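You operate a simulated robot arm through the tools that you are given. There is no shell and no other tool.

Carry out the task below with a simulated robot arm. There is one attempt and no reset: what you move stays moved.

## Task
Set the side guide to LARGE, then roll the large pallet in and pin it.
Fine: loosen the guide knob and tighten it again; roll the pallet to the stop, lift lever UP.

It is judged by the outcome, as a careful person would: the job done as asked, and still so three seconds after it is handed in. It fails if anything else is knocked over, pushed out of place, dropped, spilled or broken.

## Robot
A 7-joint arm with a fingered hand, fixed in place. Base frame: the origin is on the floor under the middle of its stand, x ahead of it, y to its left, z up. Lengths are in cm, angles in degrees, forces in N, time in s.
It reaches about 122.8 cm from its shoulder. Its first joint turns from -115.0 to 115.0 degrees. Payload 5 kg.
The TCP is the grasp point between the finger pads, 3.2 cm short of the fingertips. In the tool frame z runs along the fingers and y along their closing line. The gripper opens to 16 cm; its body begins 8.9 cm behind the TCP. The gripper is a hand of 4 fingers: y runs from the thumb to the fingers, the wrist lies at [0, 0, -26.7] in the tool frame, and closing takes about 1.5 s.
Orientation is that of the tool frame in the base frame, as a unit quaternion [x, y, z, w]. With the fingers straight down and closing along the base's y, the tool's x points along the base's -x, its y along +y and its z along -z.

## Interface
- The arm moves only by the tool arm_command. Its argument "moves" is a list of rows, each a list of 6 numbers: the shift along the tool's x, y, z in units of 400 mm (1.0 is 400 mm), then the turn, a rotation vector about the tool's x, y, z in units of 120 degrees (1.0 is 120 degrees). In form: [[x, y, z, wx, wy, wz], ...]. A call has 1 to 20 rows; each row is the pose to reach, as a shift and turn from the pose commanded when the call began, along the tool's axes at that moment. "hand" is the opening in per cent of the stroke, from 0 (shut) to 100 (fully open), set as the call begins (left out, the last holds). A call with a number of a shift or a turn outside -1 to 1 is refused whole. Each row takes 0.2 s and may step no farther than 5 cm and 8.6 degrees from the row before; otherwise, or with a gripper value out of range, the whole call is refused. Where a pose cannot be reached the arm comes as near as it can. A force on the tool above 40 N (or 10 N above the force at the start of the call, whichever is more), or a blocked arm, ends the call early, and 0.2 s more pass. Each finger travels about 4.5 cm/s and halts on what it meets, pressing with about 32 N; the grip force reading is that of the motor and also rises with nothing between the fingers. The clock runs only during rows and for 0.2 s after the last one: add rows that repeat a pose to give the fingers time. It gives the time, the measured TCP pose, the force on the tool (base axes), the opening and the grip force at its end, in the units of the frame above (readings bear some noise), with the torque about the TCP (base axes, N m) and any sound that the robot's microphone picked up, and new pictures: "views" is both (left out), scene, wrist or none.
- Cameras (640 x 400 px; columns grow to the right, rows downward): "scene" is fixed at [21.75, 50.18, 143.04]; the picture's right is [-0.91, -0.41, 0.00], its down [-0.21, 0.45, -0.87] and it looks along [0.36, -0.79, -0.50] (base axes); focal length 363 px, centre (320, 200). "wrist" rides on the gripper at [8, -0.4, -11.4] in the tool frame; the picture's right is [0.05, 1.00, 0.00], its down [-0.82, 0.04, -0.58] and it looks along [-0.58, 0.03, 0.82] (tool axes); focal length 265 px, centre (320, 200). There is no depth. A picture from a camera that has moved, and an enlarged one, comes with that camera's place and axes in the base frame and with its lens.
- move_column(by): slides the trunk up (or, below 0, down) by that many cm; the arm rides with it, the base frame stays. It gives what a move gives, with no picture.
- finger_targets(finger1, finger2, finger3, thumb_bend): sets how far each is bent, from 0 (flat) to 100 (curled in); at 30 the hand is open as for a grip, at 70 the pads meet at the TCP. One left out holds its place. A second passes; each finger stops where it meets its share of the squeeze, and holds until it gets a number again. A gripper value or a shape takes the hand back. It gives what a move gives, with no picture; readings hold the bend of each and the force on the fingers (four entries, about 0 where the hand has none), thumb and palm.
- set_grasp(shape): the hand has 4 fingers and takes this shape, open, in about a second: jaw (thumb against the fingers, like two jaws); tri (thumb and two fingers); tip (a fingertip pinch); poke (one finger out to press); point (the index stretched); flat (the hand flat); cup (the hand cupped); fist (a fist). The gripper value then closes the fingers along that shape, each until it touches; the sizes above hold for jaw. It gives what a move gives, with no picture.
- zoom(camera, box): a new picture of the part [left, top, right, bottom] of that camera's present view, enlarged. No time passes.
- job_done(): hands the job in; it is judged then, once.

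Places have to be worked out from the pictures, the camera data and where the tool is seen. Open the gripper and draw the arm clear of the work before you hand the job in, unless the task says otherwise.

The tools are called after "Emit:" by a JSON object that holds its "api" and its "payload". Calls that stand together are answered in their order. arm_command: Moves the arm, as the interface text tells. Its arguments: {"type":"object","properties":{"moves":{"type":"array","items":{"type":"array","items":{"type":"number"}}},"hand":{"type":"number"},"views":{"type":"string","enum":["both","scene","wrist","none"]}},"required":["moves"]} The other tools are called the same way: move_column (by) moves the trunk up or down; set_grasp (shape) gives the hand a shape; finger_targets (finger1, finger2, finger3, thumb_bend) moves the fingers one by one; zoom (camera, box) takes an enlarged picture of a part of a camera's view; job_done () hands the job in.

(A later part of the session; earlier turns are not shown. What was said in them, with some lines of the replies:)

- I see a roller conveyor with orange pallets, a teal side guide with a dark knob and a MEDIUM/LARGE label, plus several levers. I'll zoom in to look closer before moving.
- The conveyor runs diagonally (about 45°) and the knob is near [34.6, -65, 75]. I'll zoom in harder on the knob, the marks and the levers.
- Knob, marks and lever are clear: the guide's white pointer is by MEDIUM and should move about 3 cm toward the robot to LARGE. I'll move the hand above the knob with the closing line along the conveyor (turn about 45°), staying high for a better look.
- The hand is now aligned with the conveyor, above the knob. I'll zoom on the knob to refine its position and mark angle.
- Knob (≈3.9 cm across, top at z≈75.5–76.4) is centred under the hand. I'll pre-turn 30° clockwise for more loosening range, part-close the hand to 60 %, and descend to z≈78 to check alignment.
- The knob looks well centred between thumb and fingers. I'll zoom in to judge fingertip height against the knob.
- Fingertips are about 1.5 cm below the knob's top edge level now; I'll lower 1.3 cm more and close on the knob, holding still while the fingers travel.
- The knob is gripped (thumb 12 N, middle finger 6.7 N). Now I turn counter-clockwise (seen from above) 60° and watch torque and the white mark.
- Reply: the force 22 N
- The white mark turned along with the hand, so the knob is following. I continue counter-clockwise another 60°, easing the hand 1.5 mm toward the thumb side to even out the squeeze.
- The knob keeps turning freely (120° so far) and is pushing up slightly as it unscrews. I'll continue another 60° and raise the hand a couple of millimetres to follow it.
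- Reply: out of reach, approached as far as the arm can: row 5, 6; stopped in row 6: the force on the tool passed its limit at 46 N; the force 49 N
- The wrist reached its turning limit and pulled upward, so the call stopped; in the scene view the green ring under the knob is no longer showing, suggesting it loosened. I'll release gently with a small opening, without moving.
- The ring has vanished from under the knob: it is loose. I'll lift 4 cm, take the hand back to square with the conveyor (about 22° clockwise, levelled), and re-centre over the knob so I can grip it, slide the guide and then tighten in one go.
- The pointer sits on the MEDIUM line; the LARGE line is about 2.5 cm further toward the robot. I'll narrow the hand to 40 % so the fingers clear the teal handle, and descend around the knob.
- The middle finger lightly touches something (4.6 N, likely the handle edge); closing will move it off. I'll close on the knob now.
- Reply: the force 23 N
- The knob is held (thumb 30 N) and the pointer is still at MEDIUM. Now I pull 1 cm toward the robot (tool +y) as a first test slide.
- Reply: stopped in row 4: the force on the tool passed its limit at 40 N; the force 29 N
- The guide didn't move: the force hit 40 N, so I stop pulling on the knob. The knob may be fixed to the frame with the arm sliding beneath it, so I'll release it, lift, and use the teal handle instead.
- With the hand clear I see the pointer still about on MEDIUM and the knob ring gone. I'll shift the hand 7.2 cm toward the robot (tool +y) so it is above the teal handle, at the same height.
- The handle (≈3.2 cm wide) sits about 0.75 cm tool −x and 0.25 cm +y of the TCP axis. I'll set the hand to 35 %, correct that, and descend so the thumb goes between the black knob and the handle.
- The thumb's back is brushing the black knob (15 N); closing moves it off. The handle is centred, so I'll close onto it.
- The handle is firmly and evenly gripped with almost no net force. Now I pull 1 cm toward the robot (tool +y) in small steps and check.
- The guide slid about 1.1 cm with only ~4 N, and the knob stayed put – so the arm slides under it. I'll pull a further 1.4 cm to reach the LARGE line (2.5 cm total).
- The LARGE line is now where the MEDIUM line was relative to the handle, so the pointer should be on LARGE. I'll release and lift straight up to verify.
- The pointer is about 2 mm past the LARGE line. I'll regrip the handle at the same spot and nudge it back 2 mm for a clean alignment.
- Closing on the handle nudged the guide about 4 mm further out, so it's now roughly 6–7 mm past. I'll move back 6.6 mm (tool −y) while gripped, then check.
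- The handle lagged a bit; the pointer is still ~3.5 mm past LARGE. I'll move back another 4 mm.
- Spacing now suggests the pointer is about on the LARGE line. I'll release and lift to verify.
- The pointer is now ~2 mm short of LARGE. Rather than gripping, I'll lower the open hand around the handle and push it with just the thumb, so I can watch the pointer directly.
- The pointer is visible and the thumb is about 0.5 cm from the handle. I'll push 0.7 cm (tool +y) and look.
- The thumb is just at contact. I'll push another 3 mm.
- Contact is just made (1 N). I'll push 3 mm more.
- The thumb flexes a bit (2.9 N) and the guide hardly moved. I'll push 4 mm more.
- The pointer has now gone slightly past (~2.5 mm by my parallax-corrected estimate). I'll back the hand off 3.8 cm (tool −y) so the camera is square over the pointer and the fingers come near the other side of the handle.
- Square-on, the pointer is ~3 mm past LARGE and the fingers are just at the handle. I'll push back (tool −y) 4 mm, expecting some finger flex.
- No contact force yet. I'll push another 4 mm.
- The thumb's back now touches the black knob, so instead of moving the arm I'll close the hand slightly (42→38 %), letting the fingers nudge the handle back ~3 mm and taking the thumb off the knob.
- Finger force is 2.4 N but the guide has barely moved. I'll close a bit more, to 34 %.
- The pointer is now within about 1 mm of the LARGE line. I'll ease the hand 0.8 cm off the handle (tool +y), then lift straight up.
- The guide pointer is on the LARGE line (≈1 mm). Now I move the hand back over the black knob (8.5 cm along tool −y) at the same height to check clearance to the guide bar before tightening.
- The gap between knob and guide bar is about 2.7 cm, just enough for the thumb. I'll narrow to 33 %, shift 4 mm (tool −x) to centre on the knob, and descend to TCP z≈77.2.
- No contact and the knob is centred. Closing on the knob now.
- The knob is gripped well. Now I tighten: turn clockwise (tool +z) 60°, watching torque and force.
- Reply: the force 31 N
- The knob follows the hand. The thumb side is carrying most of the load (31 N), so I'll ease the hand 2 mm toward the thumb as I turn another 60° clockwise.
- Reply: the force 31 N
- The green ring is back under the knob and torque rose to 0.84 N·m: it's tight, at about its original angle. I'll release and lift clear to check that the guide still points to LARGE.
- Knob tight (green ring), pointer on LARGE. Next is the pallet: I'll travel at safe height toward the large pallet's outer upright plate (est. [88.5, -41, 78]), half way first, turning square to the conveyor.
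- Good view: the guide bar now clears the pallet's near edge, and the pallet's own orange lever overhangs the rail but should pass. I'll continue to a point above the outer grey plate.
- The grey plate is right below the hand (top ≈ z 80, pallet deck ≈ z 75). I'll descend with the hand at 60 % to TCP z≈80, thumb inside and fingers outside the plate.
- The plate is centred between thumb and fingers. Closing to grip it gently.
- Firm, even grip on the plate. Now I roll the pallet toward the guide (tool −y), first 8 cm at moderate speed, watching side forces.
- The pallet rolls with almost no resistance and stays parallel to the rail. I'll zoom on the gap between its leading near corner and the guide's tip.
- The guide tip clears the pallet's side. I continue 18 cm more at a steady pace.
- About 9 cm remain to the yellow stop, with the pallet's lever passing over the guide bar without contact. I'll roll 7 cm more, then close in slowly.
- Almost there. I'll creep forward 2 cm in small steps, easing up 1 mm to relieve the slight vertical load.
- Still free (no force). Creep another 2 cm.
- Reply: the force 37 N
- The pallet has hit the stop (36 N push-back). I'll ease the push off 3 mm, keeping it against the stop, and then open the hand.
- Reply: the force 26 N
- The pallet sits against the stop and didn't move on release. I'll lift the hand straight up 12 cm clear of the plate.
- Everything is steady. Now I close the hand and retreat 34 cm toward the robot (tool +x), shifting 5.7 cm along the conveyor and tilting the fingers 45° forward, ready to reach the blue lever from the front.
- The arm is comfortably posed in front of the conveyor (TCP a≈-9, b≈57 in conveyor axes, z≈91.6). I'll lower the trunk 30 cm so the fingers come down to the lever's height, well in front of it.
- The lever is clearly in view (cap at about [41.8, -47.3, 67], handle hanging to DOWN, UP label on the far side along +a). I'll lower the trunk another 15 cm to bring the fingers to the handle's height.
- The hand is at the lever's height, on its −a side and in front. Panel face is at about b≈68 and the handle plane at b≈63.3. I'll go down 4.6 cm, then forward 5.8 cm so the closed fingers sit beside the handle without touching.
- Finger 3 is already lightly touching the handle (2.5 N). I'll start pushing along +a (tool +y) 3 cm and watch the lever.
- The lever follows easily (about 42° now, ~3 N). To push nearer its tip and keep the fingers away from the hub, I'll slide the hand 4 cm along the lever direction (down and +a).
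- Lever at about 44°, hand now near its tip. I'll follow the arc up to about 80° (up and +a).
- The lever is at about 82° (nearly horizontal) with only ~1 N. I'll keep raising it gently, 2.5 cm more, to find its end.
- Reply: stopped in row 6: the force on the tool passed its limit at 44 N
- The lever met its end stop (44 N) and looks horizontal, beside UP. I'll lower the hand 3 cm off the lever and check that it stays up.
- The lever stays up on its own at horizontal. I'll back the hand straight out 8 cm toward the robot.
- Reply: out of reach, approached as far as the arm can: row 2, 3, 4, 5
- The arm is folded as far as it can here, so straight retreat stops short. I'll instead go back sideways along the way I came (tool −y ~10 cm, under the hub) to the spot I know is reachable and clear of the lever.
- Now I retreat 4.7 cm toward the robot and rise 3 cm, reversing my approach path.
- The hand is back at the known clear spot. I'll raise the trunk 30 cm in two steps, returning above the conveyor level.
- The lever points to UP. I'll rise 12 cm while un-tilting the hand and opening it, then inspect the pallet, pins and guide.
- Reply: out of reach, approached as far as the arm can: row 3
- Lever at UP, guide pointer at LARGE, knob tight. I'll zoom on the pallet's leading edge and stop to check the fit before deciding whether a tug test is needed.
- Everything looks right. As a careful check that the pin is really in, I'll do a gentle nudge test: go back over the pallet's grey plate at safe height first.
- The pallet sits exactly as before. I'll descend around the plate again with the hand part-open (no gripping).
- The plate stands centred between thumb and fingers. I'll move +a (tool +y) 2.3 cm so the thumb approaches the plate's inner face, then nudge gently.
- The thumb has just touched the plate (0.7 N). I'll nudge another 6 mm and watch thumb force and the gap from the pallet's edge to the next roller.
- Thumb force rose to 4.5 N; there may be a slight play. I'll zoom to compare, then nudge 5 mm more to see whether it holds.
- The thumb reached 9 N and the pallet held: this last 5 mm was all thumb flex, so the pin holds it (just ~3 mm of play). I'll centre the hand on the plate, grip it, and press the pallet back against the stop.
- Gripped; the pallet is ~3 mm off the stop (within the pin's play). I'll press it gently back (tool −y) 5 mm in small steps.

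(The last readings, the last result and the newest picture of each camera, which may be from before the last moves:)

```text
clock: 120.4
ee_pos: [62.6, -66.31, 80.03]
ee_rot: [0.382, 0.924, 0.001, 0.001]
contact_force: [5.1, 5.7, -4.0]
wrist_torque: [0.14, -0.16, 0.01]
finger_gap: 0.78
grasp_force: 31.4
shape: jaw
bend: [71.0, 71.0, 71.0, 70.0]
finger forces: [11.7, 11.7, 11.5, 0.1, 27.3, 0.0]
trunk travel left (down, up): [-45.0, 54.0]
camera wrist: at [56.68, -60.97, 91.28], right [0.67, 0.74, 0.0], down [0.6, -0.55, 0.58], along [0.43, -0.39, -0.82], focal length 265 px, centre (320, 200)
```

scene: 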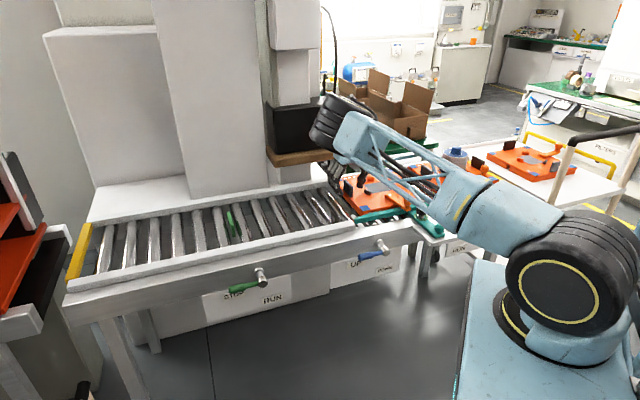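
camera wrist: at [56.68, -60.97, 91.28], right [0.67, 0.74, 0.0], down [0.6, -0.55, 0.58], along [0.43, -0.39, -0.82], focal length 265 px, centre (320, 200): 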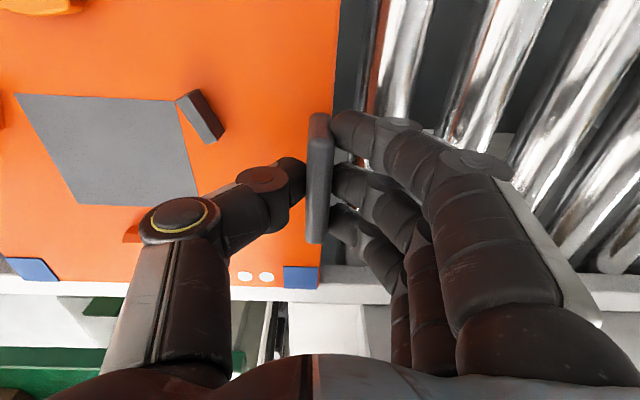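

It meets the stop again at ~8 N, at the same place as before. I'll release and lift straight up.

Emit:
{"api": "arm_command", "payload": {"moves": [[0, 0, 0, 0, 0, 0], [0, 0, 0, 0, 0, 0], [0, 0, 0, 0, 0, 0], [0, 0, 0, 0, 0, 0], [0, 0, 0, 0, 0, 0], [0, 0, 0, 0, 0, 0], [0, 0, -0.06, 0, 0, 0], [0, 0, -0.14, 0, 0, 0], [0, 0, -0.22, 0, 0, 0], [0, 0, -0.3, 0, 0, 0], [0, 0, -0.3, 0, 0, 0]], "hand": 45}}

Emit:
{"api": "zoom", "payload": {"camera": "wrist", "box": [160, 40, 480, 240]}}

Emit:
{"api": "zoom", "payload": {"camera": "scene", "box": [330, 150, 470, 250]}}

```text
clock: 122.8
ee_pos: [62.45, -66.5, 92.06]
ee_rot: [0.384, 0.923, 0.001, 0.001]
contact_force: [0.4, 0.3, 0.0]
wrist_torque: [-0.04, 0.0, -0.01]
finger_gap: 7.11
grasp_force: 0.0
shape: jaw
bend: [73.0, 73.0, 73.0, 70.0]
finger forces: [0.0, 0.1, 0.1, 0.0, 0.0, 0.0]
trunk travel left (down, up): [-45.0, 54.0]
camera wrist: at [56.47, -61.02, 103.34], right [0.67, 0.74, 0.0], down [0.6, -0.55, 0.58], along [0.43, -0.39, -0.82], focal length 265 px, centre (320, 200)
```

scene: 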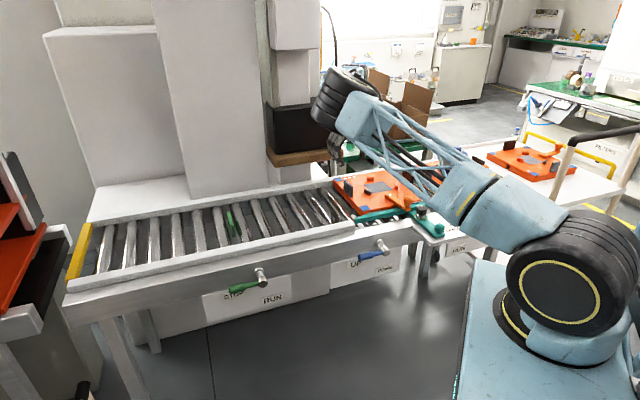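
wrist: 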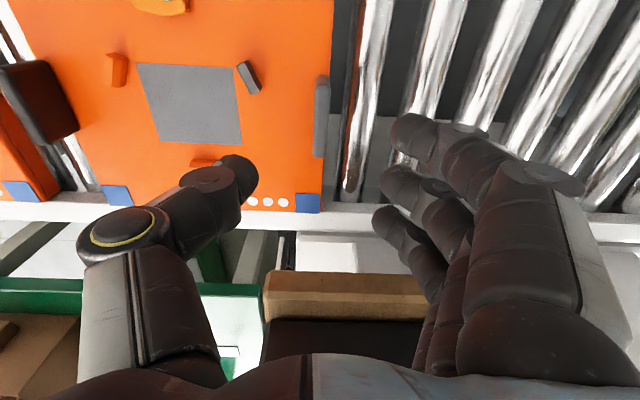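

```text
2.00 times, centred on (320, 140) of wrist
camera zoom: at [56.47, -61.02, 103.34], right [0.67, 0.74, 0.0], down [0.6, -0.55, 0.58], along [0.43, -0.39, -0.82], focal length 531 px, centre (320, 320)
```

zoom: 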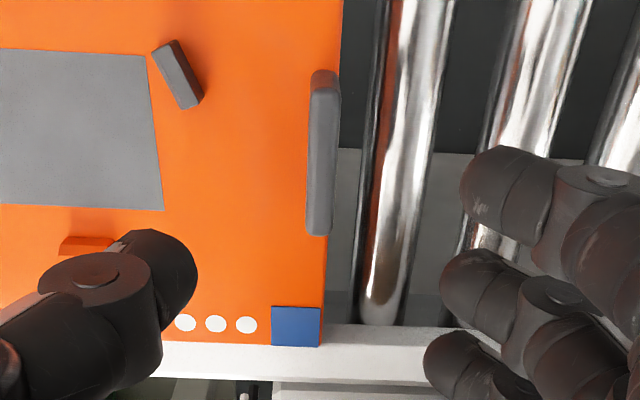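

```text
4.00 times, centred on (400, 200) of scene
camera zoom: at [21.75, 50.18, 143.04], right [-0.91, -0.41, 0.0], down [-0.21, 0.45, -0.87], along [0.36, -0.79, -0.5], focal length 1453 px, centre (0, 200)
```

zoom: 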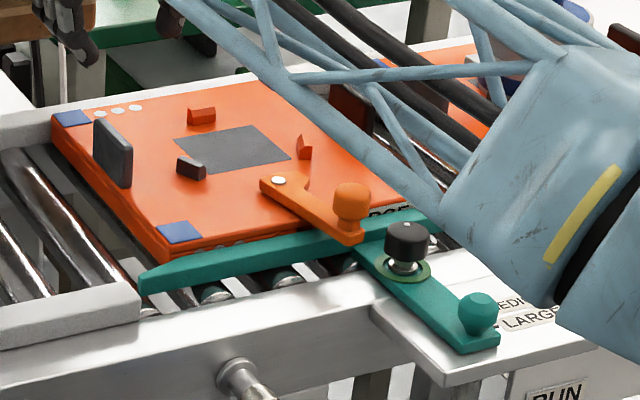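

The pallet is exactly where it was rolled to, and the pin holds. Now I withdraw the arm along the way it came, rising as it goes, and open the hand fully at the end.

Emit:
{"api": "arm_command", "payload": {"moves": [[0.02, 0, -0.08, 0, 0, 0], [0.06, -0.01, -0.16, 0, 0, 0], [0.14, -0.025, -0.2, 0, 0, 0], [0.23, -0.04, -0.24, 0, 0, 0], [0.32, -0.055, -0.28, 0, 0, 0], [0.415, -0.07, -0.3, 0, 0, 0], [0.51, -0.085, -0.3, 0, 0, 0], [0.605, -0.1, -0.3, 0, 0, 0], [0.7, -0.115, -0.3, 0, 0, 0], [0.79, -0.13, -0.3, 0, 0, 0], [0.85, -0.14, -0.3, 0, 0, 0], [0.85, -0.14, -0.3, 0, 0, 0]], "hand": 45}}

```text
clock: 125.4
ee_pos: [34.5, -46.24, 103.95]
ee_rot: [0.384, 0.923, 0.0, 0.0]
contact_force: [-0.8, 0.6, -0.1]
wrist_torque: [0.0, -0.03, 0.01]
finger_gap: 7.13
grasp_force: 0.1
shape: jaw
bend: [73.0, 73.0, 73.0, 70.0]
finger forces: [0.1, 0.0, 0.0, 0.0, 0.0, 0.0]
trunk travel left (down, up): [-45.0, 54.0]
camera wrist: at [28.5, -40.88, 115.18], right [0.67, 0.74, 0.0], down [0.6, -0.55, 0.58], along [0.43, -0.39, -0.82], focal length 265 px, centre (320, 200)
```

scene: 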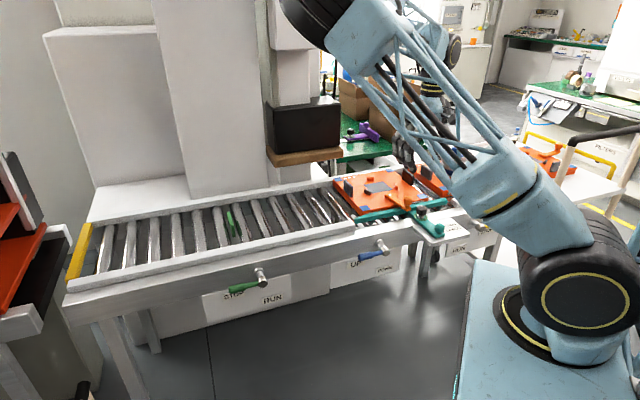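
wrist: 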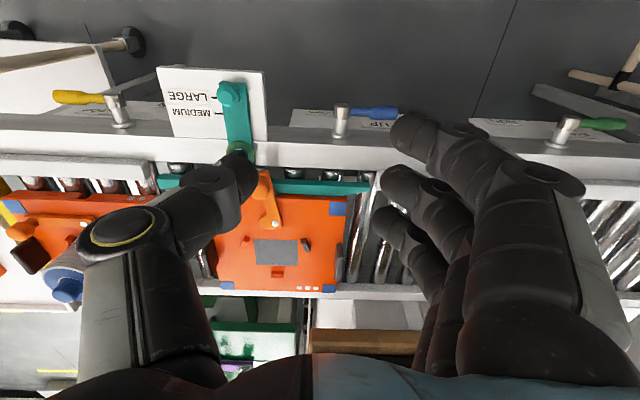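

Arm is clear and above the work. I'll open the hand fully, rise a bit more, and take a final look at everything.

Emit:
{"api": "arm_command", "payload": {"moves": [[0, 0, -0.05, 0, 0, 0], [0.02, 0, -0.1, 0, 0, 0], [0.04, 0, -0.15, 0, 0, 0], [0.06, 0, -0.2, 0, 0, 0], [0.06, 0, -0.2, 0, 0, 0], [0.06, 0, -0.2, 0, 0, 0], [0.06, 0, -0.2, 0, 0, 0], [0.06, 0, -0.2, 0, 0, 0], [0.06, 0, -0.2, 0, 0, 0], [0.06, 0, -0.2, 0, 0, 0]], "hand": 100}}

Emit:
{"api": "zoom", "payload": {"camera": "wrist", "box": [150, 40, 450, 310]}}

Emit:
{"api": "zoom", "payload": {"camera": "scene", "box": [320, 160, 470, 290]}}

Emit:
{"api": "zoom", "payload": {"camera": "wrist", "box": [160, 60, 280, 180]}}

```text
clock: 127.6
ee_pos: [32.94, -44.48, 112.08]
ee_rot: [0.383, 0.924, 0.001, 0.001]
contact_force: [0.4, 0.0, 0.0]
wrist_torque: [0.01, 0.02, 0.01]
finger_gap: 15.97
grasp_force: 0.1
shape: jaw
bend: [30.0, 30.0, 30.0, 30.0]
finger forces: [0.0, 0.0, 0.0, 0.1, 0.0, 0.1]
trunk travel left (down, up): [-45.0, 54.0]
camera wrist: at [26.91, -39.15, 123.26], right [0.67, 0.74, 0.0], down [0.6, -0.55, 0.58], along [0.43, -0.39, -0.82], focal length 265 px, centre (320, 200)
```

scene: 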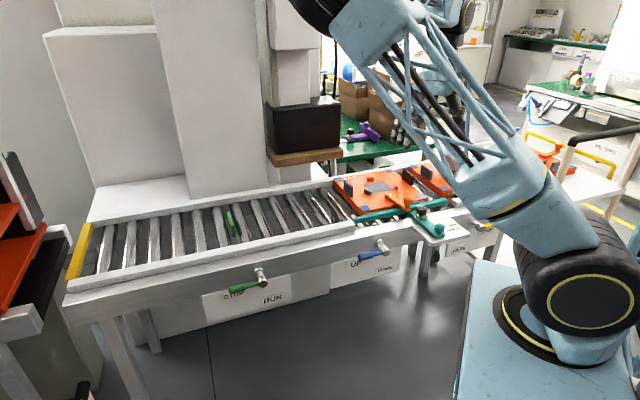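
wrist: 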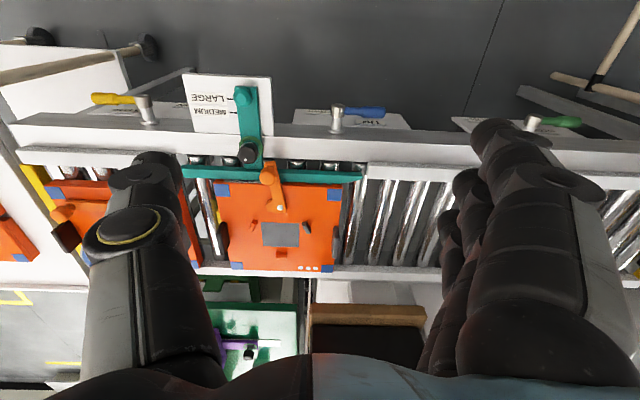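

```text
1.48 times, centred on (300, 175) of wrist
camera zoom: at [26.91, -39.15, 123.26], right [0.67, 0.74, 0.0], down [0.6, -0.55, 0.58], along [0.43, -0.39, -0.82], focal length 393 px, centre (350, 237)
```

zoom: 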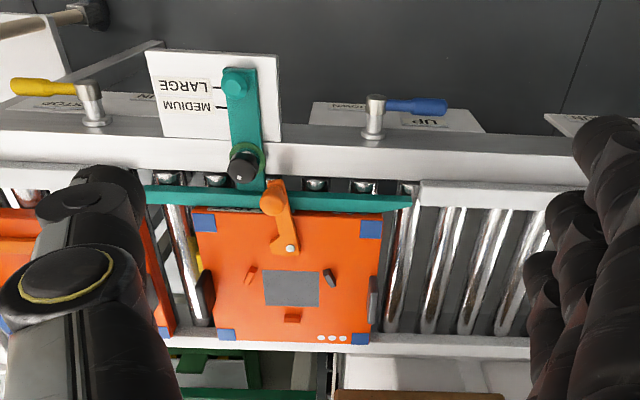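

```text
3.08 times, centred on (395, 225) of scene
camera zoom: at [21.75, 50.18, 143.04], right [-0.91, -0.41, 0.0], down [-0.21, 0.45, -0.87], along [0.36, -0.79, -0.5], focal length 1118 px, centre (89, 123)
```

zoom: 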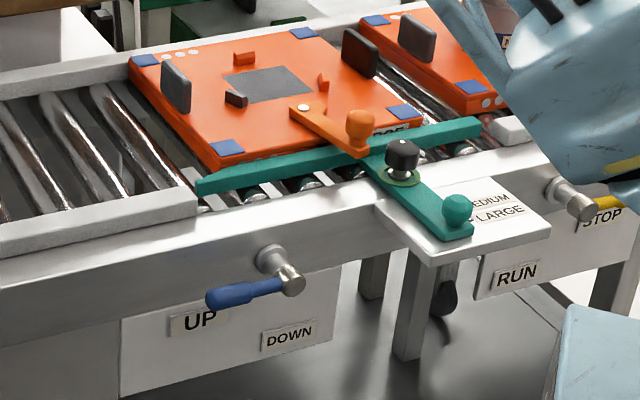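

```text
3.33 times, centred on (220, 120) of wrist
camera zoom: at [26.91, -39.15, 123.26], right [0.67, 0.74, 0.0], down [0.6, -0.55, 0.58], along [0.43, -0.39, -0.82], focal length 885 px, centre (653, 467)
```

zoom: 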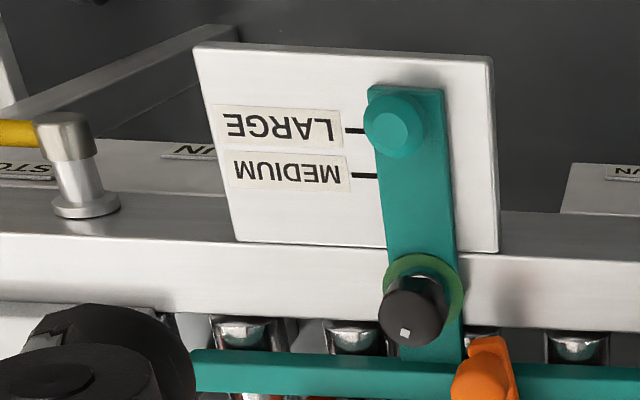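

Final check: the guide pointer is at LARGE, the knob is tight with its green ring showing, and the large pallet is against the yellow stop. The lift lever is UP and holding, the other pallet and levers look undisturbed, and the hand is open and clear. I'm handing the job in.

Emit:
{"api": "job_done", "payload": {}}

```text
The job is handed in.
```

The job is done and handed in: the side guide is set to LARGE, the large pallet is against the stop, and the lift lever is UP.

- **Guide:** I loosened the knob, slid the guide so its pointer is about 1 mm from the LARGE line, and tightened the knob again. The green ring under it is back, as it was at the start.
- **Pallet:** I rolled it in until it met the yellow stop. The other pallet and levers look undisturbed.
- **Lever and pin:** The blue lever is at its end stop at UP and stayed there when I let go. I nudged the pallet to test it. It shifted about 3 mm, then held at 9 N, so I take it as pinned. I couldn't see the pin itself. I pressed the pallet back against the stop afterwards.

The hand is open and the arm is clear of the work.
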